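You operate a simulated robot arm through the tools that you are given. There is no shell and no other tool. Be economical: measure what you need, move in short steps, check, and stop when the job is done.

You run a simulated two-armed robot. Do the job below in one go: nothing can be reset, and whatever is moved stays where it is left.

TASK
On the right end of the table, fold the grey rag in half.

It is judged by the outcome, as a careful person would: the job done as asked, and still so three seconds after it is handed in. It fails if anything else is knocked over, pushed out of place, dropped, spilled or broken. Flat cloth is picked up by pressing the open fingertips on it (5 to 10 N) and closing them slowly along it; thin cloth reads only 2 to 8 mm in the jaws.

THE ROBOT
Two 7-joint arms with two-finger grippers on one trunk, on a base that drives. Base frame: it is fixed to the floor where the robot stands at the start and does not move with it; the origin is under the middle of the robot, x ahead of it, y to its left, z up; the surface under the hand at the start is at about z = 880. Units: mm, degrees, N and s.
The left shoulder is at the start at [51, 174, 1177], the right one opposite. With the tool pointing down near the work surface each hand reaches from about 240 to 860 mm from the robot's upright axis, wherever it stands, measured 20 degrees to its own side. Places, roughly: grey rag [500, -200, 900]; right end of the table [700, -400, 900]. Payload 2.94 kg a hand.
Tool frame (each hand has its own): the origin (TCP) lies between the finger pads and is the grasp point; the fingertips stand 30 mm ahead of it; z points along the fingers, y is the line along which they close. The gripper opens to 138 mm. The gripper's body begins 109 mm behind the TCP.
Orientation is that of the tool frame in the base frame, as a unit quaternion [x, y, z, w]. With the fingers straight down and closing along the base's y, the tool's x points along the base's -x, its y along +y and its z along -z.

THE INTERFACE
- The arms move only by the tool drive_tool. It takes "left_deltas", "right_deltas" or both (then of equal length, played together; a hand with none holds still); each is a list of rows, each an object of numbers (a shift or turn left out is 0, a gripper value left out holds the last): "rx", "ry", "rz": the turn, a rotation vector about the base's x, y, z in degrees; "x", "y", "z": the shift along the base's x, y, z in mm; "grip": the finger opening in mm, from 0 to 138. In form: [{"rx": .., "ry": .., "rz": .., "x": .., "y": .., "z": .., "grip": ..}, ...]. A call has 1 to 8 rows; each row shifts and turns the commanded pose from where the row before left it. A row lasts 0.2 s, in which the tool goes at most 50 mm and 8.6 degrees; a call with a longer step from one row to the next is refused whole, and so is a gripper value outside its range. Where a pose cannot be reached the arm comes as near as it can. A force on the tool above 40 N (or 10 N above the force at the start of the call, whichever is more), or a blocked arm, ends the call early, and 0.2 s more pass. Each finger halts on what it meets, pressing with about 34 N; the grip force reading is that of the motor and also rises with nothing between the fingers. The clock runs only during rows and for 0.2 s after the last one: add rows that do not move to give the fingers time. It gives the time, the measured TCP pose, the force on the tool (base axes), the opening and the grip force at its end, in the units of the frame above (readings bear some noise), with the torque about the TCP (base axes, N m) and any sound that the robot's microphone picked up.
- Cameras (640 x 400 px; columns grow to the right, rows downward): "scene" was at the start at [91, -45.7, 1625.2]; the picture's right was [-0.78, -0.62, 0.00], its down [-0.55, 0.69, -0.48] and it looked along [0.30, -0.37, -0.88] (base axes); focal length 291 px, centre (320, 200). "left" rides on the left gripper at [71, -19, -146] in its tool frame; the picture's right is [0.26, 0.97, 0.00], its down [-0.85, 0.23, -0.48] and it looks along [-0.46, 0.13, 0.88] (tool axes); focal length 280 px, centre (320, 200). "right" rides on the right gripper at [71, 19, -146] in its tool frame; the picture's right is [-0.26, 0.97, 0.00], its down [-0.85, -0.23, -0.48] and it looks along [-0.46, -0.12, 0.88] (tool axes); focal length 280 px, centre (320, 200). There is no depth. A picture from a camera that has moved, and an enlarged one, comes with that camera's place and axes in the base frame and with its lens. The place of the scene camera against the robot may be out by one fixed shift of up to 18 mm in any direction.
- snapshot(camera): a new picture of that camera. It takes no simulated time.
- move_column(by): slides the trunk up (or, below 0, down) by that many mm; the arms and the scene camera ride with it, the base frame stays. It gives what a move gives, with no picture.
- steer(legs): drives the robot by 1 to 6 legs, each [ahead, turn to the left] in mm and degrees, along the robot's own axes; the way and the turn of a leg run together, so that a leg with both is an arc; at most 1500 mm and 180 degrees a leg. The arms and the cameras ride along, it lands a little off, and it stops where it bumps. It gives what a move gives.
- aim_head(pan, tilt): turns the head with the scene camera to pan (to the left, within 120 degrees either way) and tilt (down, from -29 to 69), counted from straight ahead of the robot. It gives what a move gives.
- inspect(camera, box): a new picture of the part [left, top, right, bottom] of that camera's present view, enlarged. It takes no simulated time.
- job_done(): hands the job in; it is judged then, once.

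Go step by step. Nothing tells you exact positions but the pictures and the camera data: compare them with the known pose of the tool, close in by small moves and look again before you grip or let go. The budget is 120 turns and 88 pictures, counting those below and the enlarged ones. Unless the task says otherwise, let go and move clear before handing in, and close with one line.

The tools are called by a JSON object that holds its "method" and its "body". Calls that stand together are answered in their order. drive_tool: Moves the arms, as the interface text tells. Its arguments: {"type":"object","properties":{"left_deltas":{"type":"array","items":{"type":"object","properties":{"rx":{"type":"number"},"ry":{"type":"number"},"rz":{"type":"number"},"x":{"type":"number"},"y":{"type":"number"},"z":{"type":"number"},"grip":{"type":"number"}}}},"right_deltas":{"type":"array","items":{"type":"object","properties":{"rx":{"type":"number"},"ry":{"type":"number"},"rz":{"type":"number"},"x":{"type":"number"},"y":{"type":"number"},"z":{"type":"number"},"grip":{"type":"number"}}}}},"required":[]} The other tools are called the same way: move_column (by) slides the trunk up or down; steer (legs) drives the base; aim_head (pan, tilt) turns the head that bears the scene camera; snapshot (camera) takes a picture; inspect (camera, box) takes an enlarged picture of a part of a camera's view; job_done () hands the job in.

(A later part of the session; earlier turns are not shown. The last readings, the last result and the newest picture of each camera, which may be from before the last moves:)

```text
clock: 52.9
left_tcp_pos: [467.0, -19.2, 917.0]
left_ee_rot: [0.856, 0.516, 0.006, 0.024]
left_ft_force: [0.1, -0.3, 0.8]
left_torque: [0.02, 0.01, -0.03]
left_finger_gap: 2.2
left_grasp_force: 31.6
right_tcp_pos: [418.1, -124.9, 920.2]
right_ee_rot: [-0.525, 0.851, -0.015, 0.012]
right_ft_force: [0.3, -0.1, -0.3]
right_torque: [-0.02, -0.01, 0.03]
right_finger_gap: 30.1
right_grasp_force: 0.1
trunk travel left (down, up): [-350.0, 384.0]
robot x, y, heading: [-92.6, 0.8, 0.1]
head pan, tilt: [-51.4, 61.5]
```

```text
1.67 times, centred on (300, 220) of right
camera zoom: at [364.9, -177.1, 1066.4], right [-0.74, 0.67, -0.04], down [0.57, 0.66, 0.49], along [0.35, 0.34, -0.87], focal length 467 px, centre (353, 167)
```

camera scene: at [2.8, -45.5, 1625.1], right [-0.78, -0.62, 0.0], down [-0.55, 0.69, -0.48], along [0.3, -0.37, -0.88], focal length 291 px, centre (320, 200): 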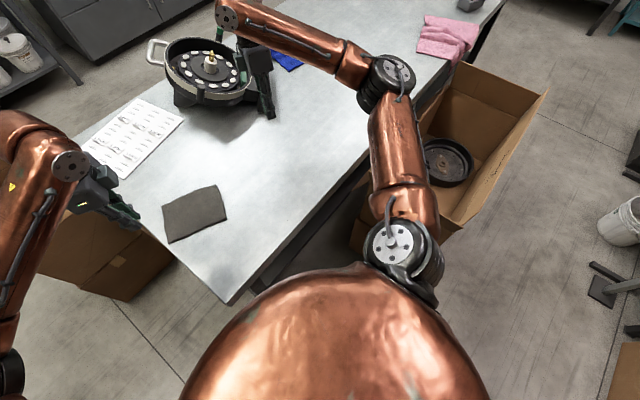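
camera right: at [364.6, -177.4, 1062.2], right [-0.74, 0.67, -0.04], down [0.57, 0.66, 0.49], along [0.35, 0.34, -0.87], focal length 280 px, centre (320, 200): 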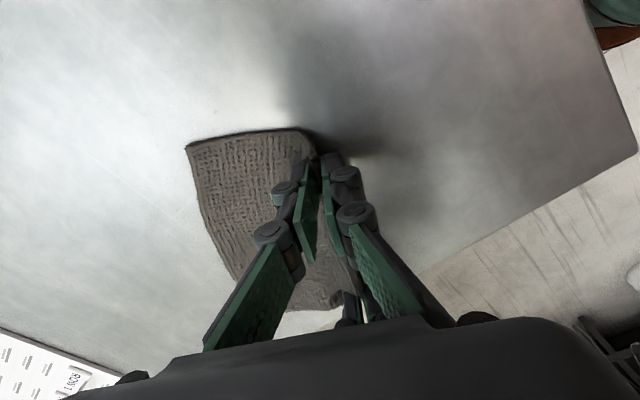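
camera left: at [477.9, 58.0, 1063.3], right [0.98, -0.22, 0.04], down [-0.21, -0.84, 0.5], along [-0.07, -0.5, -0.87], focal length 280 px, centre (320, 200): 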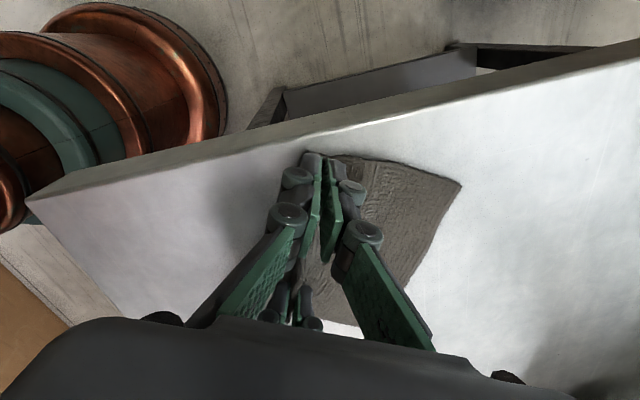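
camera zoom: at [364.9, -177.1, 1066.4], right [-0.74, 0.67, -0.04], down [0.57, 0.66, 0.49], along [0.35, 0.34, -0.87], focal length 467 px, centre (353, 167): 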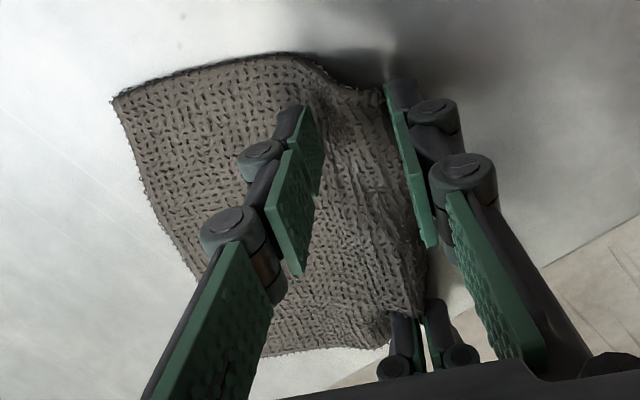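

{"method": "drive_tool", "body": {"right_deltas": [{"y": 8, "grip": 28}, {"z": -5}, {}]}}

{"method": "inspect", "body": {"camera": "right", "box": [200, 100, 400, 260]}}

```text
clock: 53.7
left_tcp_pos: [467.9, -18.9, 918.7]
left_ee_rot: [0.855, 0.518, 0.006, 0.025]
left_ft_force: [0.0, 0.5, -0.1]
left_torque: [-0.03, -0.02, 0.01]
left_finger_gap: 2.4
left_grasp_force: 31.4
right_tcp_pos: [417.2, -117.0, 915.2]
right_ee_rot: [-0.524, 0.851, -0.015, 0.012]
right_ft_force: [-0.5, 0.7, 0.1]
right_torque: [-0.01, 0.01, 0.0]
right_finger_gap: 27.9
right_grasp_force: 0.1
trunk travel left (down, up): [-350.0, 384.0]
robot x, y, heading: [-91.9, -1.3, -0.1]
head pan, tilt: [-51.4, 61.5]
```

```text
2.50 times, centred on (300, 180) of right
camera zoom: at [364.7, -169.0, 1060.8], right [-0.74, 0.67, -0.04], down [0.57, 0.66, 0.49], along [0.35, 0.34, -0.87], focal length 701 px, centre (370, 250)
```

zoom: 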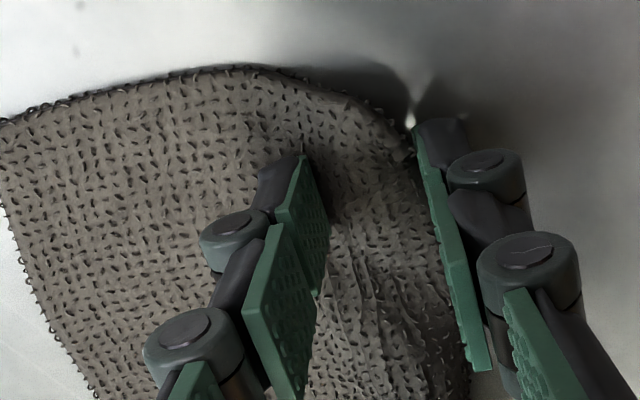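

Corner C sits right between the fingers with its edge just inside the outer one. I press down and close.

{"method": "drive_tool", "body": {"right_deltas": [{"z": -2}, {"z": -1.5}, {"z": -0.7}, {}]}}

```text
clock: 54.7
left_tcp_pos: [466.1, -19.1, 917.7]
left_ee_rot: [0.856, 0.517, 0.005, 0.025]
left_ft_force: [0.6, 0.2, 0.0]
left_torque: [0.01, 0.0, 0.02]
left_finger_gap: 2.1
left_grasp_force: 31.0
right_tcp_pos: [417.7, -116.3, 912.1]
right_ee_rot: [-0.524, 0.851, -0.016, 0.013]
right_ft_force: [-0.7, -0.3, 6.8]
right_torque: [0.0, -0.02, -0.01]
right_finger_gap: 27.8
right_grasp_force: 0.0
trunk travel left (down, up): [-350.0, 384.0]
robot x, y, heading: [-84.1, -1.2, 0.2]
head pan, tilt: [-51.4, 61.5]
```

Contact at about 7 N. Closing, then drawing that corner out toward its proper place.

{"method": "drive_tool", "body": {"right_deltas": [{"grip": 24}, {"grip": 20}, {"grip": 16}, {"grip": 12}, {"grip": 8}, {"grip": 4}, {"grip": 0}, {}]}}

{"method": "drive_tool", "body": {"right_deltas": [{}, {"z": 5}, {"x": -6, "y": -6}, {"x": -6, "y": -6}, {"x": -3, "y": -4}, {}]}}

{"method": "snapshot", "body": {"camera": "right"}}

```text
clock: 56.5
left_tcp_pos: [466.0, -19.1, 918.7]
left_ee_rot: [0.856, 0.517, 0.006, 0.024]
left_ft_force: [0.3, 0.5, -0.3]
left_torque: [0.01, -0.01, -0.03]
left_finger_gap: 2.1
left_grasp_force: 31.7
right_tcp_pos: [419.0, -117.3, 911.3]
right_ee_rot: [-0.524, 0.851, -0.015, 0.012]
right_ft_force: [0.2, 0.0, 1.1]
right_torque: [-0.03, -0.04, -0.07]
right_finger_gap: 4.5
right_grasp_force: 33.4
trunk travel left (down, up): [-350.0, 384.0]
robot x, y, heading: [-92.9, -2.4, 0.2]
head pan, tilt: [-51.4, 61.5]
```

```text
clock: 57.9
left_tcp_pos: [466.5, -17.7, 918.2]
left_ee_rot: [0.855, 0.517, 0.006, 0.024]
left_ft_force: [-1.4, -3.9, -0.6]
left_torque: [-0.05, 0.07, 0.0]
left_finger_gap: 2.4
left_grasp_force: 31.4
right_tcp_pos: [401.7, -133.0, 917.8]
right_ee_rot: [-0.525, 0.851, -0.016, 0.012]
right_ft_force: [0.9, 3.1, 3.6]
right_torque: [0.06, -0.12, 0.11]
right_finger_gap: 3.5
right_grasp_force: 35.4
trunk travel left (down, up): [-350.0, 384.0]
robot x, y, heading: [-88.2, 1.1, -0.2]
head pan, tilt: [-51.4, 61.5]
```

```text
24 pictures are left
camera right: at [349.4, -185.6, 1062.5], right [-0.74, 0.67, -0.04], down [0.57, 0.66, 0.49], along [0.35, 0.34, -0.87], focal length 280 px, centre (320, 200)
```

right: 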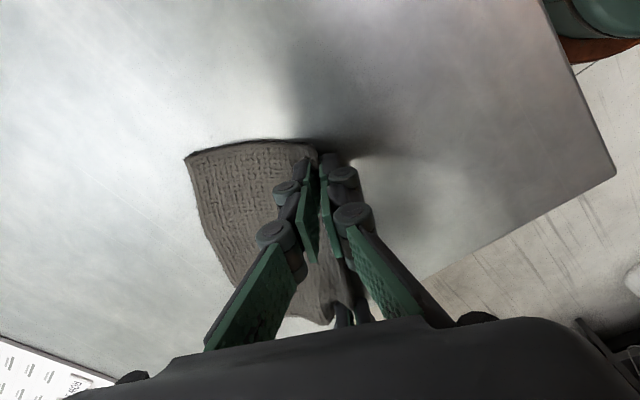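

The edge is now taut between both hands with the rag flat ahead of it. I repeat the fold with a higher arc; first half.

{"method": "drive_tool", "body": {"left_deltas": [{"x": 3, "y": -2, "z": 16}, {"x": 6.3, "y": -4.2, "z": 14}, {"x": 9.3, "y": -6.3, "z": 11}, {"x": 9.3, "y": -6.3, "z": 7}, {"x": 9.3, "y": -6.3, "z": 4}, {}], "right_deltas": [{"x": 2.4, "y": -1.8, "z": 16}, {"x": 5, "y": -3.7, "z": 14}, {"x": 7.5, "y": -5.5, "z": 11}, {"x": 7.5, "y": -5.5, "z": 7}, {"x": 7.5, "y": -5.5, "z": 4}, {}]}}

{"method": "snapshot", "body": {"camera": "left"}}

{"method": "snapshot", "body": {"camera": "right"}}

```text
clock: 59.3
left_tcp_pos: [502.8, -44.6, 970.0]
left_ee_rot: [0.856, 0.516, 0.006, 0.024]
left_ft_force: [0.2, -1.8, -0.4]
left_torque: [-0.05, 0.02, 0.03]
left_finger_gap: 2.2
left_grasp_force: 31.5
right_tcp_pos: [435.4, -154.2, 969.7]
right_ee_rot: [-0.524, 0.851, -0.015, 0.011]
right_ft_force: [-0.8, -1.4, -2.6]
right_torque: [0.01, 0.01, -0.03]
right_finger_gap: 6.4
right_grasp_force: 40.5
trunk travel left (down, up): [-350.0, 384.0]
robot x, y, heading: [-89.1, 2.8, -0.0]
head pan, tilt: [-51.4, 61.5]
```

```text
23 pictures are left
camera left: at [514.4, 32.6, 1115.4], right [0.98, -0.22, 0.04], down [-0.21, -0.84, 0.5], along [-0.07, -0.5, -0.87], focal length 280 px, centre (320, 200)
```

left: 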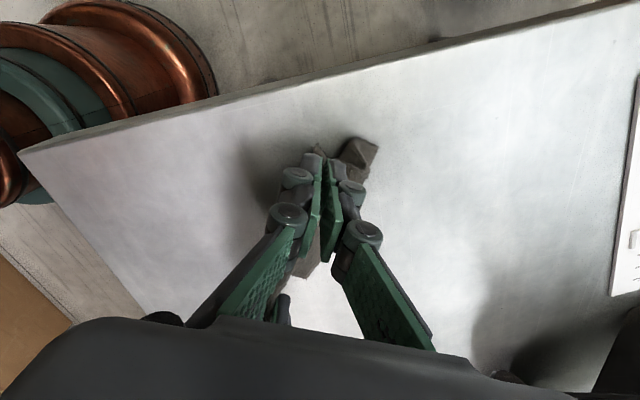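

```text
22 pictures are left
camera right: at [380.3, -207.1, 1114.8], right [-0.74, 0.67, -0.04], down [0.57, 0.66, 0.49], along [0.35, 0.34, -0.87], focal length 280 px, centre (320, 200)
```

right: 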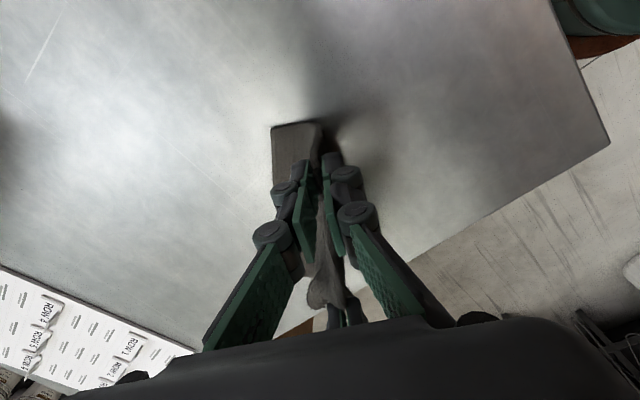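

Cloth hangs neatly from both hands. I carry the edge forward at height past the midline first, then lower onto the far edge.

{"method": "drive_tool", "body": {"left_deltas": [{"x": 9, "y": -9, "z": -2}, {"x": 9, "y": -9, "z": -3}, {"x": 8, "y": -8, "z": -5}, {"x": 5, "y": -6, "z": -8}, {"z": -12}, {"z": -10}, {}], "right_deltas": [{"x": 5, "y": -7, "z": -2}, {"x": 5, "y": -7, "z": -3}, {"x": 5, "y": -7, "z": -5}, {"x": 3, "y": -4, "z": -8}, {"z": -12}, {"z": -10}, {}]}}

{"method": "snapshot", "body": {"camera": "left"}}

{"method": "snapshot", "body": {"camera": "right"}}

```text
clock: 60.9
left_tcp_pos: [535.3, -76.0, 930.9]
left_ee_rot: [0.855, 0.517, 0.005, 0.024]
left_ft_force: [-1.6, -1.6, -0.6]
left_torque: [-0.02, 0.06, -0.04]
left_finger_gap: 2.4
left_grasp_force: 31.7
right_tcp_pos: [450.7, -181.0, 928.6]
right_ee_rot: [-0.525, 0.851, -0.016, 0.012]
right_ft_force: [-0.7, 2.4, 3.5]
right_torque: [0.06, -0.19, 0.03]
right_finger_gap: 2.9
right_grasp_force: 35.8
trunk travel left (down, up): [-350.0, 384.0]
robot x, y, heading: [-90.3, -1.3, -0.0]
head pan, tilt: [-51.4, 61.5]
```

```text
21 pictures are left
camera left: at [546.2, 0.9, 1075.7], right [0.98, -0.22, 0.04], down [-0.21, -0.84, 0.5], along [-0.07, -0.5, -0.87], focal length 280 px, centre (320, 200)
```

left: 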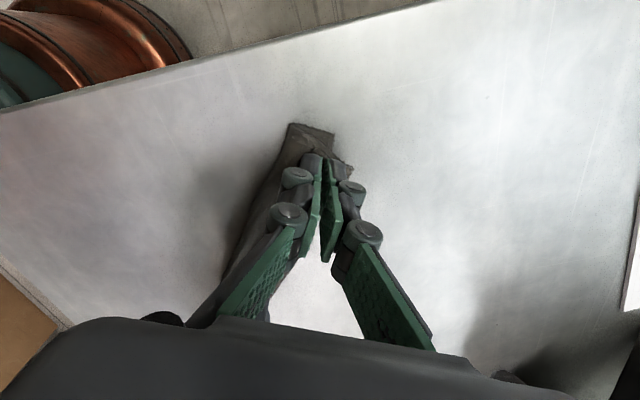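

```text
20 pictures are left
camera right: at [397.7, -231.6, 1074.5], right [-0.74, 0.67, -0.04], down [0.57, 0.66, 0.49], along [0.35, 0.34, -0.87], focal length 280 px, centre (320, 200)
```

right: 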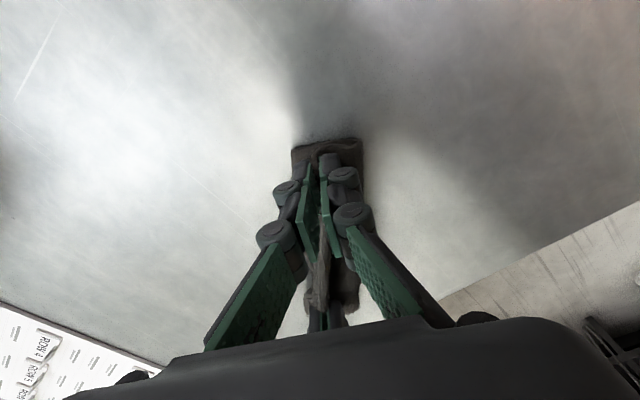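

The loop now lies on the robot's side as wanted. I lower both hands to the rag, drawing the left back a few mm since it is slightly past.

{"method": "drive_tool", "body": {"left_deltas": [{"x": -3.2, "y": 2.5, "z": -6}, {"x": -3.2, "y": 2.5, "z": -5}, {"z": -3}, {}], "right_deltas": [{"z": -5}, {"z": -4}, {"z": -3}, {}]}}

{"method": "snapshot", "body": {"camera": "left"}}

```text
clock: 61.9
left_tcp_pos: [528.6, -73.0, 916.7]
left_ee_rot: [0.856, 0.517, 0.006, 0.026]
left_ft_force: [-1.1, -2.6, 8.6]
left_torque: [-0.07, -0.01, 0.03]
left_finger_gap: 2.1
left_grasp_force: 32.1
right_tcp_pos: [450.9, -179.5, 916.6]
right_ee_rot: [-0.524, 0.851, -0.016, 0.013]
right_ft_force: [0.9, 1.3, -0.5]
right_torque: [0.09, -0.01, -0.01]
right_finger_gap: 7.9
right_grasp_force: 32.5
trunk travel left (down, up): [-350.0, 384.0]
robot x, y, heading: [-89.1, 2.1, -0.4]
head pan, tilt: [-51.4, 61.5]
```

```text
19 pictures are left
camera left: at [539.3, 5.4, 1062.3], right [0.98, -0.22, 0.04], down [-0.21, -0.84, 0.5], along [-0.07, -0.5, -0.87], focal length 280 px, centre (320, 200)
```

left: 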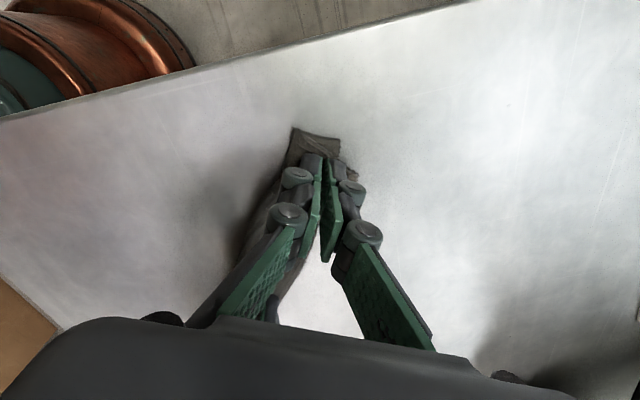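

The left rests on the table stack with about 9 N. I open both hands slowly and wide, then rise straight up a little and look.

{"method": "drive_tool", "body": {"left_deltas": [{"grip": 8, "z": 0.5}, {"grip": 16}, {"grip": 24}, {"grip": 32}, {"grip": 40}, {}, {"z": 6}, {"z": 12}], "right_deltas": [{"grip": 8, "z": -1.5}, {"grip": 16}, {"grip": 24}, {"grip": 32}, {"grip": 40}, {}, {"z": 6}, {"z": 12}]}}

{"method": "snapshot", "body": {"camera": "left"}}

{"method": "snapshot", "body": {"camera": "right"}}

```text
clock: 63.7
left_tcp_pos: [528.0, -71.8, 934.2]
left_ee_rot: [0.856, 0.516, 0.006, 0.025]
left_ft_force: [0.0, -0.1, 0.0]
left_torque: [0.03, -0.04, -0.03]
left_finger_gap: 40.1
left_grasp_force: 0.0
right_tcp_pos: [450.0, -181.2, 932.7]
right_ee_rot: [-0.525, 0.851, -0.016, 0.012]
right_ft_force: [0.5, -0.1, -0.2]
right_torque: [0.0, 0.01, 0.01]
right_finger_gap: 40.1
right_grasp_force: 0.1
trunk travel left (down, up): [-350.0, 384.0]
robot x, y, heading: [-87.9, -0.4, 0.1]
head pan, tilt: [-51.4, 61.5]
```

```text
18 pictures are left
camera left: at [539.5, 5.5, 1080.7], right [0.98, -0.22, 0.04], down [-0.21, -0.84, 0.5], along [-0.07, -0.5, -0.87], focal length 280 px, centre (320, 200)
```

left: 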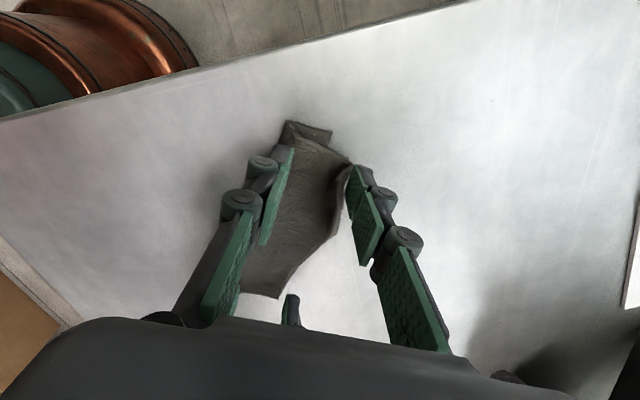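

```text
17 pictures are left
camera right: at [397.1, -233.1, 1078.4], right [-0.74, 0.67, -0.04], down [0.57, 0.66, 0.49], along [0.35, 0.34, -0.87], focal length 280 px, centre (320, 200)
```

right: 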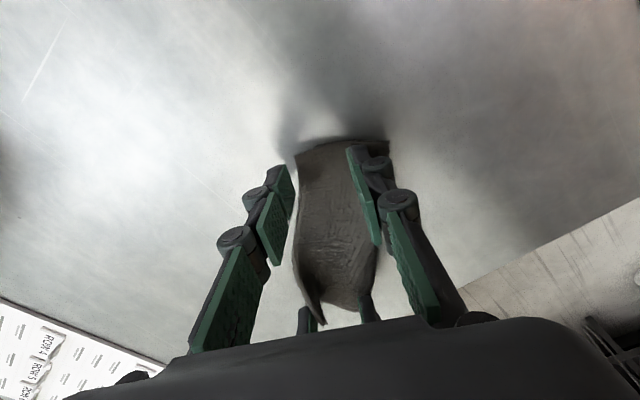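

It came off well: the rag lies folded, hem flat. I rise straight up further and check that nothing sticks before moving sideways.

{"method": "drive_tool", "body": {"left_deltas": [{"z": 10}, {"z": 20}, {"z": 30}, {"z": 30}, {}], "right_deltas": [{"z": 10}, {"z": 20}, {"z": 30}, {"z": 30}, {}]}}

{"method": "inspect", "body": {"camera": "left", "box": [200, 80, 440, 320]}}

{"method": "inspect", "body": {"camera": "right", "box": [200, 80, 440, 320]}}

```text
clock: 64.9
left_tcp_pos: [529.5, -72.0, 1024.7]
left_ee_rot: [0.856, 0.517, 0.005, 0.024]
left_ft_force: [-0.6, -0.4, -1.3]
left_torque: [-0.03, 0.02, 0.04]
left_finger_gap: 40.0
left_grasp_force: 0.0
right_tcp_pos: [449.9, -179.9, 1024.2]
right_ee_rot: [-0.524, 0.851, -0.015, 0.012]
right_ft_force: [-0.6, -0.2, -0.5]
right_torque: [0.01, 0.01, 0.01]
right_finger_gap: 40.0
right_grasp_force: 0.0
trunk travel left (down, up): [-350.0, 384.0]
robot x, y, heading: [-89.4, -2.8, 0.3]
head pan, tilt: [-51.4, 61.5]
```

```text
1.67 times, centred on (320, 200) of left
camera zoom: at [541.5, 5.0, 1170.3], right [0.98, -0.22, 0.04], down [-0.21, -0.84, 0.5], along [-0.07, -0.49, -0.87], focal length 467 px, centre (320, 200)
```

zoom: 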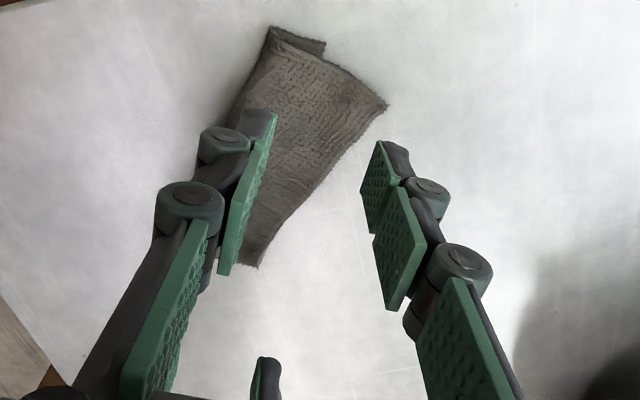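

```text
1.67 times, centred on (320, 200) of right
camera zoom: at [396.3, -232.5, 1168.5], right [-0.74, 0.67, -0.04], down [0.57, 0.66, 0.49], along [0.35, 0.34, -0.87], focal length 467 px, centre (320, 200)
```

zoom: 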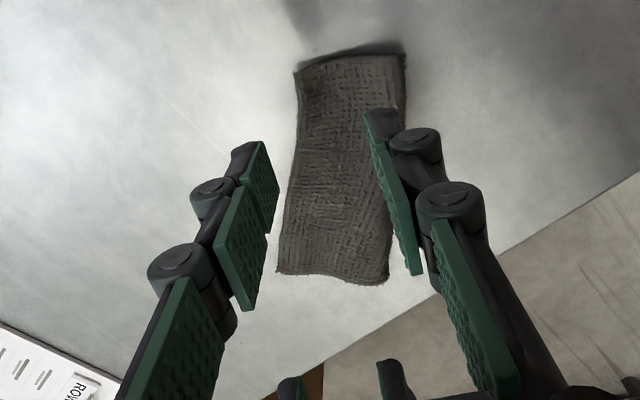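

The fold holds, but at the left end the top layer is skewed: corner D (575,-100) overshoots corner A (544,-54) by ~50 mm while the right end matches. I'll press the right end down with the closed right hand as a weight and relay corner D with the left.

{"method": "drive_tool", "body": {"left_deltas": [{"x": 13, "y": -16, "grip": 28, "rx": 2.2, "ry": 4.5}, {"x": 13, "y": -17, "z": -15}, {"z": -25}, {"z": -25}, {"z": -25}, {"z": -10}, {}], "right_deltas": [{"grip": 0, "y": 10}, {"y": 10, "z": -15}, {"z": -25}, {"z": -25}, {"z": -25}, {"z": -10}, {}]}}

{"method": "inspect", "body": {"camera": "left", "box": [200, 80, 440, 320]}}

```text
clock: 66.5
left_tcp_pos: [563.9, -88.7, 922.9]
left_ee_rot: [0.847, 0.532, -0.018, -0.016]
left_ft_force: [-1.2, -0.4, 0.0]
left_torque: [0.01, -0.01, -0.01]
left_finger_gap: 27.9
left_grasp_force: 0.1
right_tcp_pos: [450.3, -161.1, 923.1]
right_ee_rot: [-0.526, 0.851, -0.015, 0.012]
right_ft_force: [0.1, -0.2, 0.2]
right_torque: [0.01, 0.0, 0.0]
right_finger_gap: 0.0
right_grasp_force: 28.5
trunk travel left (down, up): [-350.0, 384.0]
robot x, y, heading: [-89.6, -2.3, -0.1]
head pan, tilt: [-51.4, 61.5]
```

```text
1.67 times, centred on (320, 200) of left
camera zoom: at [585.1, -17.9, 1070.1], right [0.98, -0.18, -0.05], down [-0.14, -0.87, 0.48], along [-0.13, -0.46, -0.88], focal length 467 px, centre (320, 200)
```

zoom: 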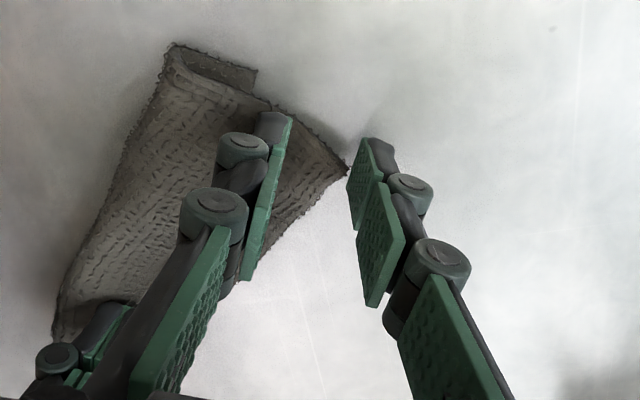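

D is at about (572,-102); I shift the left hand onto that edge and bring the right hand down as the weight.

{"method": "drive_tool", "body": {"left_deltas": [{"x": -4, "y": -8}, {"x": -4, "y": -9}, {"z": -5}, {}], "right_deltas": [{"z": -4}, {"z": -2}, {"z": -1.5}, {}]}}

{"method": "inspect", "body": {"camera": "left", "box": [200, 80, 440, 320]}}

```text
clock: 67.7
left_tcp_pos: [564.2, -93.0, 915.6]
left_ee_rot: [0.84, 0.542, -0.02, -0.017]
left_ft_force: [1.0, 0.2, -0.2]
left_torque: [0.03, 0.0, -0.03]
left_finger_gap: 28.4
left_grasp_force: 0.0
right_tcp_pos: [451.0, -166.0, 917.3]
right_ee_rot: [-0.522, 0.853, -0.018, 0.011]
right_ft_force: [0.2, -0.1, 0.5]
right_torque: [0.01, 0.0, 0.0]
right_finger_gap: 0.3
right_grasp_force: 28.4
trunk travel left (down, up): [-350.0, 384.0]
robot x, y, heading: [-89.8, 1.1, 0.2]
head pan, tilt: [-51.4, 61.5]
stopped in row 4 (left hand): the arm was blocked; the commanded pose is now the measured one
```

```text
1.67 times, centred on (320, 200) of left
camera zoom: at [584.4, -20.8, 1063.1], right [0.99, -0.16, -0.05], down [-0.11, -0.87, 0.48], along [-0.12, -0.46, -0.88], focal length 467 px, centre (320, 200)
```

zoom: 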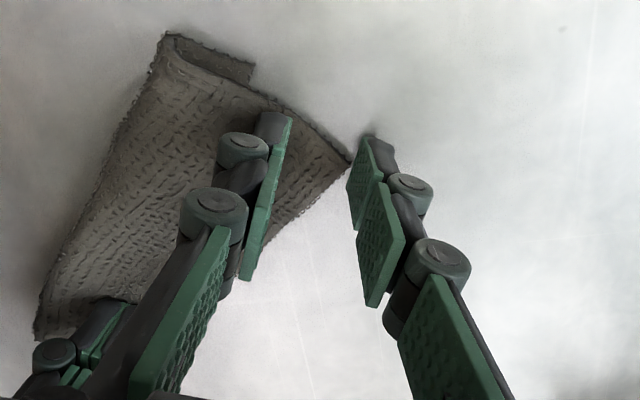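

The arms block each other here. I take the right hand up and out of the way and work with the left alone.

{"method": "drive_tool", "body": {"right_deltas": [{"z": 15}, {"z": 40, "y": -10}, {"z": 40, "y": -35}, {"z": 20, "y": -40}, {"y": -45}, {"y": -45}, {"y": -30}]}}

{"method": "drive_tool", "body": {"left_deltas": [{"z": 3}, {"x": -3, "y": -5}, {"x": -3, "y": -6}, {"z": -3}, {}]}}

{"method": "inspect", "body": {"camera": "left", "box": [200, 80, 440, 320]}}

```text
refused: row 3 steps farther than a row can; nothing moved
```

```text
clock: 68.9
left_tcp_pos: [566.0, -94.1, 915.5]
left_ee_rot: [0.834, 0.551, -0.02, -0.017]
left_ft_force: [-0.9, -0.3, 0.5]
left_torque: [0.0, 0.01, -0.02]
left_finger_gap: 28.2
left_grasp_force: 0.0
right_tcp_pos: [451.8, -168.1, 916.8]
right_ee_rot: [-0.52, 0.854, -0.021, 0.011]
right_ft_force: [0.8, -0.3, 0.6]
right_torque: [0.01, 0.01, 0.04]
right_finger_gap: 0.0
right_grasp_force: 28.0
trunk travel left (down, up): [-350.0, 384.0]
robot x, y, heading: [-88.6, -0.4, 0.0]
head pan, tilt: [-51.4, 61.5]
```

```text
1.67 times, centred on (320, 200) of left
camera zoom: at [583.4, -22.8, 1064.2], right [0.99, -0.14, -0.05], down [-0.1, -0.87, 0.47], along [-0.11, -0.46, -0.88], focal length 467 px, centre (320, 200)
```

zoom: 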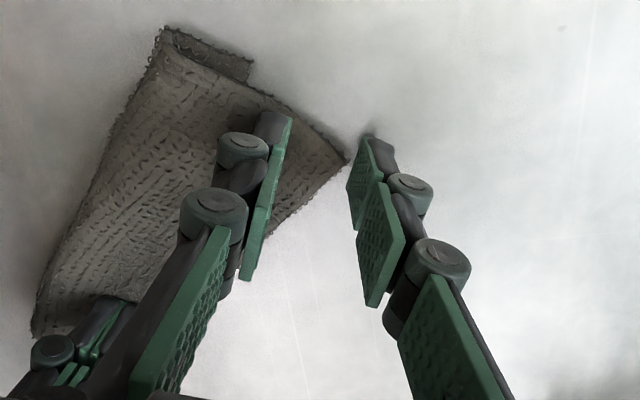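

{"method": "drive_tool", "body": {"right_deltas": [{"z": 15, "y": -5}, {"z": 30, "y": -20}, {"z": 30, "y": -35}, {"z": 20, "y": -40}, {"y": -45}, {"y": -45}, {"y": -30}]}}

{"method": "drive_tool", "body": {"left_deltas": [{}, {}]}}

```text
clock: 70.5
left_tcp_pos: [558.4, -104.6, 915.8]
left_ee_rot: [0.84, 0.543, -0.021, -0.017]
left_ft_force: [-0.9, -0.5, -0.4]
left_torque: [0.0, 0.02, -0.01]
left_finger_gap: 28.1
left_grasp_force: 0.2
right_tcp_pos: [453.0, -386.7, 1012.2]
right_ee_rot: [-0.522, 0.853, -0.018, 0.013]
right_ft_force: [0.3, -0.1, 0.0]
right_torque: [-0.01, -0.04, 0.02]
right_finger_gap: 0.0
right_grasp_force: 28.5
trunk travel left (down, up): [-350.0, 384.0]
robot x, y, heading: [-90.1, -2.1, 0.3]
head pan, tilt: [-51.4, 61.5]
```

```text
clock: 71.1
left_tcp_pos: [558.1, -105.7, 917.0]
left_ee_rot: [0.84, 0.542, -0.021, -0.017]
left_ft_force: [-0.1, -0.6, 0.6]
left_torque: [0.03, 0.0, -0.03]
left_finger_gap: 28.0
left_grasp_force: 0.0
right_tcp_pos: [451.1, -385.9, 1011.4]
right_ee_rot: [-0.522, 0.853, -0.017, 0.012]
right_ft_force: [0.3, 0.2, 0.0]
right_torque: [0.0, 0.0, 0.02]
right_finger_gap: 0.1
right_grasp_force: 28.3
trunk travel left (down, up): [-350.0, 384.0]
robot x, y, heading: [-87.5, -1.9, -0.1]
head pan, tilt: [-51.4, 61.5]
```

Left is now at its mark with the right hand clear. One look, then grip.

{"method": "inspect", "body": {"camera": "left", "box": [200, 80, 440, 320]}}

{"method": "drive_tool", "body": {"left_deltas": [{"z": -2.5}, {"z": -1}, {}]}}

```text
1.67 times, centred on (320, 200) of left
camera zoom: at [578.1, -33.5, 1063.3], right [0.99, -0.16, -0.05], down [-0.11, -0.87, 0.48], along [-0.12, -0.46, -0.88], focal length 467 px, centre (320, 200)
```

zoom: 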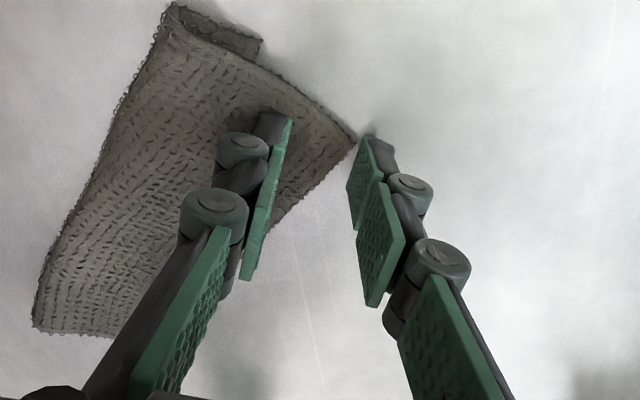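

```text
clock: 71.9
left_tcp_pos: [559.2, -104.8, 912.3]
left_ee_rot: [0.84, 0.542, -0.02, -0.017]
left_ft_force: [-0.7, -0.7, 1.5]
left_torque: [0.0, 0.04, 0.01]
left_finger_gap: 28.3
left_grasp_force: 0.4
right_tcp_pos: [451.6, -386.6, 1012.9]
right_ee_rot: [-0.522, 0.853, -0.018, 0.012]
right_ft_force: [0.6, 0.1, 0.0]
right_torque: [0.02, 0.0, 0.01]
right_finger_gap: 0.0
right_grasp_force: 28.6
trunk travel left (down, up): [-350.0, 384.0]
robot x, y, heading: [-89.3, -2.1, 0.2]
head pan, tilt: [-51.4, 61.5]
```

{"method": "drive_tool", "body": {"left_deltas": [{"z": -1.3}, {"grip": 24}, {"grip": 20}, {"grip": 16}, {"grip": 12}, {"grip": 8}, {"grip": 4}, {"grip": 0}]}}

{"method": "drive_tool", "body": {"left_deltas": [{}, {}]}}

```text
clock: 73.7
left_tcp_pos: [558.6, -105.3, 911.4]
left_ee_rot: [0.84, 0.542, -0.02, -0.017]
left_ft_force: [0.3, -0.1, 1.7]
left_torque: [0.0, 0.02, 0.02]
left_finger_gap: 0.2
left_grasp_force: 24.4
right_tcp_pos: [452.2, -386.4, 1012.5]
right_ee_rot: [-0.521, 0.853, -0.018, 0.013]
right_ft_force: [-0.1, 0.9, 0.4]
right_torque: [0.02, -0.02, 0.0]
right_finger_gap: 0.0
right_grasp_force: 28.5
trunk travel left (down, up): [-350.0, 384.0]
robot x, y, heading: [-89.7, 2.0, -0.1]
head pan, tilt: [-51.4, 61.5]
```

```text
clock: 74.3
left_tcp_pos: [558.8, -105.5, 912.1]
left_ee_rot: [0.84, 0.542, -0.02, -0.017]
left_ft_force: [-0.1, -0.1, 2.2]
left_torque: [0.04, -0.02, 0.03]
left_finger_gap: 0.0
left_grasp_force: 28.4
right_tcp_pos: [451.8, -384.7, 1012.5]
right_ee_rot: [-0.522, 0.853, -0.017, 0.012]
right_ft_force: [-0.5, -0.4, -1.0]
right_torque: [0.03, 0.03, 0.02]
right_finger_gap: 0.0
right_grasp_force: 28.0
trunk travel left (down, up): [-350.0, 384.0]
robot x, y, heading: [-91.7, 2.1, -0.1]
head pan, tilt: [-51.4, 61.5]
```

Missed again for lack of pressure. I reopen, move further onto the cloth and press properly for a ridge pinch.

{"method": "drive_tool", "body": {"left_deltas": [{"z": 8}, {"grip": 26}, {"x": -11, "y": 4}, {"z": -5}, {"z": -3}, {"z": -1.5}, {}]}}

{"method": "inspect", "body": {"camera": "left", "box": [200, 80, 440, 320]}}

```text
clock: 75.9
left_tcp_pos: [546.6, -101.4, 912.7]
left_ee_rot: [0.84, 0.543, -0.018, -0.015]
left_ft_force: [2.4, 1.0, 20.5]
left_torque: [0.08, -0.08, -0.06]
left_finger_gap: 25.8
left_grasp_force: 0.0
right_tcp_pos: [450.7, -386.3, 1012.3]
right_ee_rot: [-0.521, 0.853, -0.02, 0.013]
right_ft_force: [0.1, -0.3, -1.4]
right_torque: [0.03, 0.01, 0.0]
right_finger_gap: 0.0
right_grasp_force: 28.3
trunk travel left (down, up): [-350.0, 384.0]
robot x, y, heading: [-92.1, 0.7, 0.1]
head pan, tilt: [-51.4, 61.5]
```

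```text
1.67 times, centred on (320, 200) of left
camera zoom: at [566.4, -29.0, 1060.0], right [0.99, -0.16, -0.05], down [-0.12, -0.87, 0.48], along [-0.12, -0.47, -0.88], focal length 467 px, centre (320, 200)
```

zoom: 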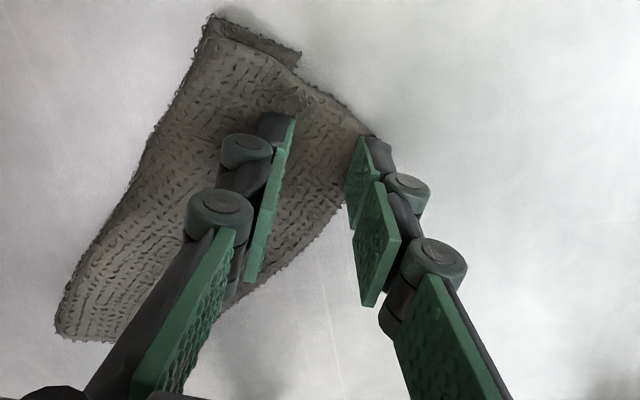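

Both fingers are on the single top layer near D, but pressed with 20 N; I ease by 1 mm and close slowly.

{"method": "drive_tool", "body": {"left_deltas": [{"z": 1}, {"grip": 22}, {"grip": 18}, {"grip": 14}, {"grip": 10}, {"grip": 6}, {"grip": 2}, {"grip": 0}]}}

{"method": "drive_tool", "body": {"left_deltas": [{}, {}]}}

```text
clock: 77.7
left_tcp_pos: [546.7, -101.6, 910.8]
left_ee_rot: [0.84, 0.543, -0.021, -0.016]
left_ft_force: [-0.6, -0.6, 4.4]
left_torque: [0.0, 0.06, 0.05]
left_finger_gap: 0.2
left_grasp_force: 28.4
right_tcp_pos: [452.4, -386.8, 1011.7]
right_ee_rot: [-0.521, 0.853, -0.017, 0.012]
right_ft_force: [-0.2, -0.1, 0.4]
right_torque: [-0.02, -0.03, -0.02]
right_finger_gap: 0.2
right_grasp_force: 28.6
trunk travel left (down, up): [-350.0, 384.0]
robot x, y, heading: [-90.3, -3.7, 0.2]
head pan, tilt: [-51.4, 61.5]
```

```text
clock: 78.3
left_tcp_pos: [546.9, -101.2, 911.5]
left_ee_rot: [0.84, 0.542, -0.021, -0.017]
left_ft_force: [-0.6, -0.3, 2.8]
left_torque: [0.01, 0.02, -0.01]
left_finger_gap: 0.2
left_grasp_force: 28.5
right_tcp_pos: [453.0, -385.8, 1012.7]
right_ee_rot: [-0.521, 0.853, -0.017, 0.011]
right_ft_force: [-0.4, 0.1, -0.3]
right_torque: [0.01, -0.03, 0.01]
right_finger_gap: 0.0
right_grasp_force: 28.7
trunk travel left (down, up): [-350.0, 384.0]
robot x, y, heading: [-89.8, -0.3, 0.0]
head pan, tilt: [-51.4, 61.5]
```

No cloth caught again; pressure fades as the tips close. I retry, feeding downward a little during closing.

{"method": "drive_tool", "body": {"left_deltas": [{"z": 6}, {"grip": 28}, {}, {"z": -5}, {"z": -1}, {}]}}

```text
clock: 79.7
left_tcp_pos: [548.0, -100.2, 912.0]
left_ee_rot: [0.84, 0.542, -0.02, -0.016]
left_ft_force: [1.9, -1.3, 16.4]
left_torque: [0.0, -0.15, 0.01]
left_finger_gap: 27.7
left_grasp_force: 0.0
right_tcp_pos: [450.6, -386.3, 1012.7]
right_ee_rot: [-0.522, 0.853, -0.019, 0.013]
right_ft_force: [-0.4, -0.2, 0.2]
right_torque: [0.02, -0.01, -0.04]
right_finger_gap: 0.0
right_grasp_force: 29.0
trunk travel left (down, up): [-350.0, 384.0]
robot x, y, heading: [-93.6, 2.8, -0.2]
head pan, tilt: [-51.4, 61.5]
```

{"method": "drive_tool", "body": {"left_deltas": [{"grip": 24, "z": -0.2}, {"grip": 20, "z": -0.3}, {"grip": 16, "z": -0.3}, {"grip": 12, "z": -0.3}, {"grip": 9, "z": -0.3}, {"grip": 6}, {"grip": 3}, {"grip": 0}]}}

{"method": "drive_tool", "body": {"left_deltas": [{}, {}]}}

```text
clock: 81.5
left_tcp_pos: [547.0, -99.7, 909.5]
left_ee_rot: [0.84, 0.542, -0.021, -0.016]
left_ft_force: [0.3, -1.5, 11.5]
left_torque: [0.02, -0.03, -0.01]
left_finger_gap: 0.2
left_grasp_force: 24.9
right_tcp_pos: [451.3, -386.5, 1013.0]
right_ee_rot: [-0.522, 0.853, -0.018, 0.012]
right_ft_force: [-0.3, 0.2, 0.0]
right_torque: [-0.02, -0.02, -0.03]
right_finger_gap: 0.0
right_grasp_force: 27.9
trunk travel left (down, up): [-350.0, 384.0]
robot x, y, heading: [-86.7, -0.1, -0.1]
head pan, tilt: [-51.4, 61.5]
```

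```text
clock: 82.1
left_tcp_pos: [546.2, -100.2, 908.9]
left_ee_rot: [0.84, 0.542, -0.02, -0.017]
left_ft_force: [-1.3, -2.1, 8.0]
left_torque: [0.01, -0.02, 0.01]
left_finger_gap: 0.0
left_grasp_force: 28.5
right_tcp_pos: [451.7, -386.6, 1012.4]
right_ee_rot: [-0.522, 0.853, -0.018, 0.011]
right_ft_force: [-0.6, 1.1, 1.0]
right_torque: [-0.02, -0.03, -0.05]
right_finger_gap: 0.0
right_grasp_force: 28.3
trunk travel left (down, up): [-350.0, 384.0]
robot x, y, heading: [-89.4, 1.8, 0.0]
head pan, tilt: [-51.4, 61.5]
```

Still empty. I raise a little and look at what the cloth did.

{"method": "drive_tool", "body": {"left_deltas": [{"z": 15}, {"z": 30, "grip": 28}, {"z": 20}, {}]}}

{"method": "inspect", "body": {"camera": "left", "box": [200, 60, 440, 300]}}

```text
clock: 83.1
left_tcp_pos: [546.4, -101.3, 975.5]
left_ee_rot: [0.84, 0.542, -0.021, -0.017]
left_ft_force: [0.5, -0.1, -0.5]
left_torque: [0.01, 0.02, 0.04]
left_finger_gap: 28.1
left_grasp_force: 0.0
right_tcp_pos: [452.3, -386.5, 1011.3]
right_ee_rot: [-0.522, 0.853, -0.018, 0.013]
right_ft_force: [-0.5, -0.2, -0.6]
right_torque: [0.01, 0.0, -0.05]
right_finger_gap: 0.0
right_grasp_force: 27.8
trunk travel left (down, up): [-350.0, 384.0]
robot x, y, heading: [-87.8, 1.4, 0.2]
head pan, tilt: [-51.4, 61.5]
```

```text
1.67 times, centred on (320, 180) of left
camera zoom: at [567.0, -29.2, 1122.2], right [0.99, -0.16, -0.05], down [-0.11, -0.87, 0.48], along [-0.12, -0.46, -0.88], focal length 467 px, centre (320, 233)
```

zoom: 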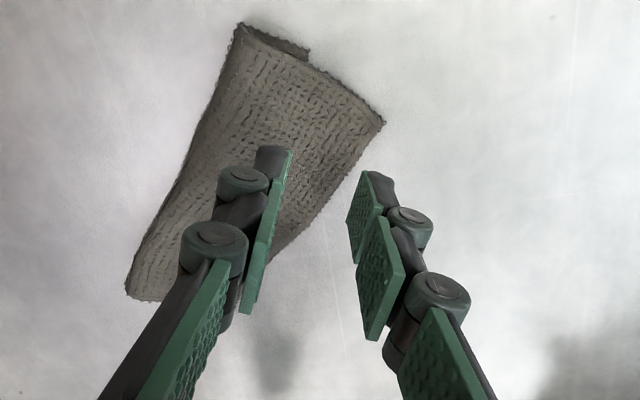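

The cloth was untouched because the hand leans 3° and only one finger pressed. I level the hand and retry at the same spot.

{"method": "drive_tool", "body": {"left_deltas": [{"ry": -3, "x": 3, "z": -15}, {"z": -25}, {"z": -19}, {"z": -3}, {"z": -1.5}, {}]}}

```text
clock: 84.5
left_tcp_pos: [549.3, -100.9, 913.0]
left_ee_rot: [0.84, 0.543, 0.003, -0.002]
left_ft_force: [-1.5, -2.2, 15.6]
left_torque: [0.11, 0.33, 0.02]
left_finger_gap: 27.6
left_grasp_force: 0.1
right_tcp_pos: [450.1, -386.0, 1013.3]
right_ee_rot: [-0.522, 0.853, -0.019, 0.012]
right_ft_force: [0.6, 0.6, 0.1]
right_torque: [0.01, -0.01, 0.01]
right_finger_gap: 0.2
right_grasp_force: 28.6
trunk travel left (down, up): [-350.0, 384.0]
robot x, y, heading: [-91.5, -2.9, -0.0]
head pan, tilt: [-51.4, 61.5]
```

{"method": "drive_tool", "body": {"left_deltas": [{"z": 2}, {"x": 3, "y": -3, "ry": 1.2}, {"z": -2}, {}]}}

```text
clock: 85.5
left_tcp_pos: [552.6, -103.4, 912.1]
left_ee_rot: [0.839, 0.544, -0.006, -0.008]
left_ft_force: [-0.2, 2.8, 19.3]
left_torque: [0.21, 0.25, -0.07]
left_finger_gap: 28.2
left_grasp_force: 0.0
right_tcp_pos: [451.3, -385.2, 1013.3]
right_ee_rot: [-0.521, 0.853, -0.018, 0.012]
right_ft_force: [0.2, 0.5, 0.1]
right_torque: [0.0, -0.02, -0.03]
right_finger_gap: 0.0
right_grasp_force: 28.8
trunk travel left (down, up): [-350.0, 384.0]
robot x, y, heading: [-88.4, 2.2, 0.2]
head pan, tilt: [-51.4, 61.5]
```

The inner finger now carries the load, as in the earlier successful grips. Closing.

{"method": "drive_tool", "body": {"left_deltas": [{"grip": 24, "z": 0.3}, {"grip": 20}, {"grip": 16}, {"grip": 12}, {"grip": 8}, {"grip": 5}, {"grip": 2}, {"grip": 0}]}}

{"method": "drive_tool", "body": {"left_deltas": [{}, {}]}}

```text
clock: 87.3
left_tcp_pos: [552.0, -103.2, 911.6]
left_ee_rot: [0.84, 0.542, -0.008, -0.008]
left_ft_force: [-0.7, 0.4, 2.7]
left_torque: [0.04, 0.05, -0.01]
left_finger_gap: 0.0
left_grasp_force: 28.7
right_tcp_pos: [451.3, -385.7, 1012.3]
right_ee_rot: [-0.522, 0.853, -0.018, 0.012]
right_ft_force: [0.8, 1.2, -0.2]
right_torque: [0.01, 0.04, 0.01]
right_finger_gap: 0.3
right_grasp_force: 28.1
trunk travel left (down, up): [-350.0, 384.0]
robot x, y, heading: [-87.1, 0.8, -0.1]
head pan, tilt: [-51.4, 61.5]
```

```text
clock: 87.9
left_tcp_pos: [551.0, -103.6, 912.1]
left_ee_rot: [0.84, 0.542, -0.006, -0.009]
left_ft_force: [0.4, 0.0, 2.4]
left_torque: [0.03, 0.04, 0.0]
left_finger_gap: 0.1
left_grasp_force: 28.6
right_tcp_pos: [451.9, -385.5, 1012.2]
right_ee_rot: [-0.521, 0.853, -0.018, 0.012]
right_ft_force: [0.1, 0.2, 0.6]
right_torque: [0.02, 0.02, -0.01]
right_finger_gap: 0.0
right_grasp_force: 28.4
trunk travel left (down, up): [-350.0, 384.0]
robot x, y, heading: [-90.8, 2.0, 0.2]
head pan, tilt: [-51.4, 61.5]
```

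Missed: the load must be even on both fingers for a ridge. I set the lean between the two tried values and go slightly further in.

{"method": "drive_tool", "body": {"left_deltas": [{"z": 6}, {"grip": 27, "x": -4, "y": 2, "ry": 1.2}, {}, {"z": -5}, {}]}}

```text
clock: 89.1
left_tcp_pos: [548.0, -101.0, 913.6]
left_ee_rot: [0.84, 0.542, -0.014, -0.013]
left_ft_force: [0.0, 0.5, 10.6]
left_torque: [0.04, 0.13, 0.0]
left_finger_gap: 27.0
left_grasp_force: 0.2
right_tcp_pos: [451.4, -386.7, 1012.6]
right_ee_rot: [-0.522, 0.853, -0.018, 0.013]
right_ft_force: [0.6, 0.8, 0.3]
right_torque: [-0.03, 0.02, 0.01]
right_finger_gap: 0.0
right_grasp_force: 28.2
trunk travel left (down, up): [-350.0, 384.0]
robot x, y, heading: [-88.3, -0.0, -0.1]
head pan, tilt: [-51.4, 61.5]
```

{"method": "drive_tool", "body": {"left_deltas": [{"ry": 0.7, "z": -0.3}, {}]}}

```text
clock: 89.7
left_tcp_pos: [548.7, -100.9, 913.5]
left_ee_rot: [0.84, 0.541, -0.021, -0.017]
left_ft_force: [2.2, 0.4, 13.4]
left_torque: [0.04, -0.01, -0.02]
left_finger_gap: 26.6
left_grasp_force: 0.1
right_tcp_pos: [451.7, -387.0, 1011.9]
right_ee_rot: [-0.522, 0.853, -0.018, 0.012]
right_ft_force: [-0.2, 0.2, -0.7]
right_torque: [-0.01, -0.04, -0.02]
right_finger_gap: 0.1
right_grasp_force: 28.5
trunk travel left (down, up): [-350.0, 384.0]
robot x, y, heading: [-93.2, 1.0, 0.1]
head pan, tilt: [-51.4, 61.5]
```

Load is now even at 13 N. Closing slowly with a slight downward feed.

{"method": "drive_tool", "body": {"left_deltas": [{"grip": 23}, {"grip": 20, "z": -0.2}, {"grip": 17, "z": -0.2}, {"grip": 14, "z": -0.2}, {"grip": 11, "z": -0.2}, {"grip": 8}, {"grip": 5}, {"grip": 2}]}}

{"method": "drive_tool", "body": {"left_deltas": [{"grip": 0}, {}]}}

```text
clock: 91.5
left_tcp_pos: [548.3, -101.7, 909.8]
left_ee_rot: [0.84, 0.542, -0.022, -0.018]
left_ft_force: [-0.2, 1.0, 4.3]
left_torque: [0.02, 0.03, 0.01]
left_finger_gap: 0.1
left_grasp_force: 22.8
right_tcp_pos: [450.5, -386.0, 1012.7]
right_ee_rot: [-0.522, 0.853, -0.018, 0.012]
right_ft_force: [0.0, 0.1, -1.0]
right_torque: [0.01, 0.0, 0.02]
right_finger_gap: 0.1
right_grasp_force: 28.4
trunk travel left (down, up): [-350.0, 384.0]
robot x, y, heading: [-87.8, 4.6, 0.0]
head pan, tilt: [-51.4, 61.5]
```

```text
clock: 92.1
left_tcp_pos: [548.9, -101.0, 911.9]
left_ee_rot: [0.84, 0.542, -0.021, -0.018]
left_ft_force: [-0.7, 1.8, 3.7]
left_torque: [0.04, 0.03, -0.01]
left_finger_gap: 0.2
left_grasp_force: 28.4
right_tcp_pos: [452.7, -385.4, 1012.1]
right_ee_rot: [-0.521, 0.853, -0.018, 0.012]
right_ft_force: [0.3, 0.7, 0.1]
right_torque: [-0.01, -0.02, -0.04]
right_finger_gap: 0.1
right_grasp_force: 28.7
trunk travel left (down, up): [-350.0, 384.0]
robot x, y, heading: [-89.7, -1.3, -0.3]
head pan, tilt: [-51.4, 61.5]
```

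Still nothing; I look closely before trying anything else.

{"method": "inspect", "body": {"camera": "left", "box": [220, 80, 420, 240]}}

```text
2.50 times, centred on (320, 160) of left
camera zoom: at [568.7, -29.6, 1058.2], right [0.99, -0.16, -0.05], down [-0.11, -0.87, 0.48], along [-0.12, -0.46, -0.88], focal length 701 px, centre (320, 300)
```

zoom: 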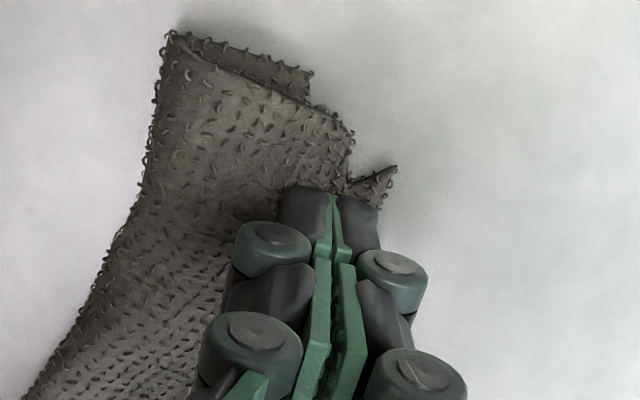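

The corner is puckered around the fingertips, so a sliver may be held. I lift a little and check.

{"method": "drive_tool", "body": {"left_deltas": [{"z": 10}, {"z": 15}, {}]}}

{"method": "inspect", "body": {"camera": "left", "box": [200, 80, 440, 260]}}

```text
clock: 92.9
left_tcp_pos: [549.4, -102.2, 936.3]
left_ee_rot: [0.84, 0.543, -0.02, -0.018]
left_ft_force: [-0.3, 0.7, -0.2]
left_torque: [0.0, -0.01, 0.0]
left_finger_gap: 0.1
left_grasp_force: 28.0
right_tcp_pos: [452.9, -386.4, 1011.3]
right_ee_rot: [-0.521, 0.853, -0.019, 0.012]
right_ft_force: [-0.5, 0.7, 0.1]
right_torque: [0.01, -0.02, 0.0]
right_finger_gap: 0.1
right_grasp_force: 28.2
trunk travel left (down, up): [-350.0, 384.0]
robot x, y, heading: [-89.5, 1.7, -0.4]
head pan, tilt: [-51.4, 61.5]
```

```text
2.22 times, centred on (320, 170) of left
camera zoom: at [569.3, -30.3, 1083.1], right [0.99, -0.16, -0.06], down [-0.11, -0.87, 0.48], along [-0.12, -0.46, -0.88], focal length 623 px, centre (320, 267)
```

zoom: 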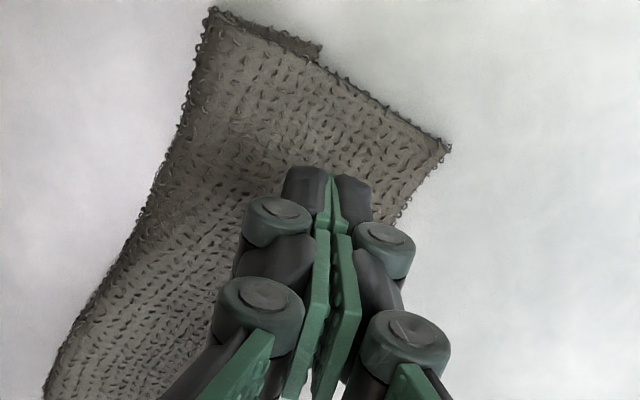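

It slipped and the corner relaxed flat. One more try closer to the corner tip, with a wider 40 mm opening to gather more cloth.

{"method": "drive_tool", "body": {"left_deltas": [{"grip": 40, "x": 5, "y": 5}, {}, {}, {"z": -15}, {"z": -7}, {"z": -1.5}, {}]}}

```text
clock: 94.5
left_tcp_pos: [553.6, -97.5, 913.4]
left_ee_rot: [0.84, 0.543, -0.02, -0.016]
left_ft_force: [0.7, -0.5, 11.8]
left_torque: [0.05, 0.04, 0.04]
left_finger_gap: 40.6
left_grasp_force: 0.2
right_tcp_pos: [450.6, -386.2, 1013.7]
right_ee_rot: [-0.522, 0.853, -0.019, 0.013]
right_ft_force: [-1.6, -0.3, 0.3]
right_torque: [0.0, -0.02, 0.01]
right_finger_gap: 0.0
right_grasp_force: 28.4
trunk travel left (down, up): [-350.0, 384.0]
robot x, y, heading: [-88.5, 1.6, 0.0]
head pan, tilt: [-51.4, 61.5]
```

{"method": "drive_tool", "body": {"left_deltas": [{"grip": 35}, {"grip": 30}, {"grip": 25, "z": -0.2}, {"grip": 20, "z": -0.2}, {"grip": 15, "z": -0.2}, {"grip": 10}, {"grip": 5}, {"grip": 0}]}}

{"method": "drive_tool", "body": {"left_deltas": [{}, {}]}}

```text
clock: 96.3
left_tcp_pos: [553.5, -97.3, 912.2]
left_ee_rot: [0.84, 0.542, -0.021, -0.018]
left_ft_force: [2.0, -1.2, 10.9]
left_torque: [-0.01, 0.02, 0.01]
left_finger_gap: 3.9
left_grasp_force: 32.8
right_tcp_pos: [451.3, -385.5, 1012.7]
right_ee_rot: [-0.521, 0.853, -0.018, 0.012]
right_ft_force: [-0.1, 0.3, -0.2]
right_torque: [-0.03, -0.03, 0.01]
right_finger_gap: 0.1
right_grasp_force: 28.3
trunk travel left (down, up): [-350.0, 384.0]
robot x, y, heading: [-91.5, -1.7, -0.1]
head pan, tilt: [-51.4, 61.5]
```

```text
clock: 96.9
left_tcp_pos: [552.5, -96.6, 911.4]
left_ee_rot: [0.839, 0.543, -0.021, -0.017]
left_ft_force: [1.6, -0.5, 10.2]
left_torque: [-0.06, 0.02, 0.03]
left_finger_gap: 3.9
left_grasp_force: 33.2
right_tcp_pos: [451.6, -384.9, 1012.0]
right_ee_rot: [-0.521, 0.853, -0.019, 0.012]
right_ft_force: [0.5, 0.5, -0.2]
right_torque: [0.02, -0.01, 0.01]
right_finger_gap: 0.1
right_grasp_force: 28.7
trunk travel left (down, up): [-350.0, 384.0]
robot x, y, heading: [-90.2, -2.3, -0.1]
head pan, tilt: [-51.4, 61.5]
```

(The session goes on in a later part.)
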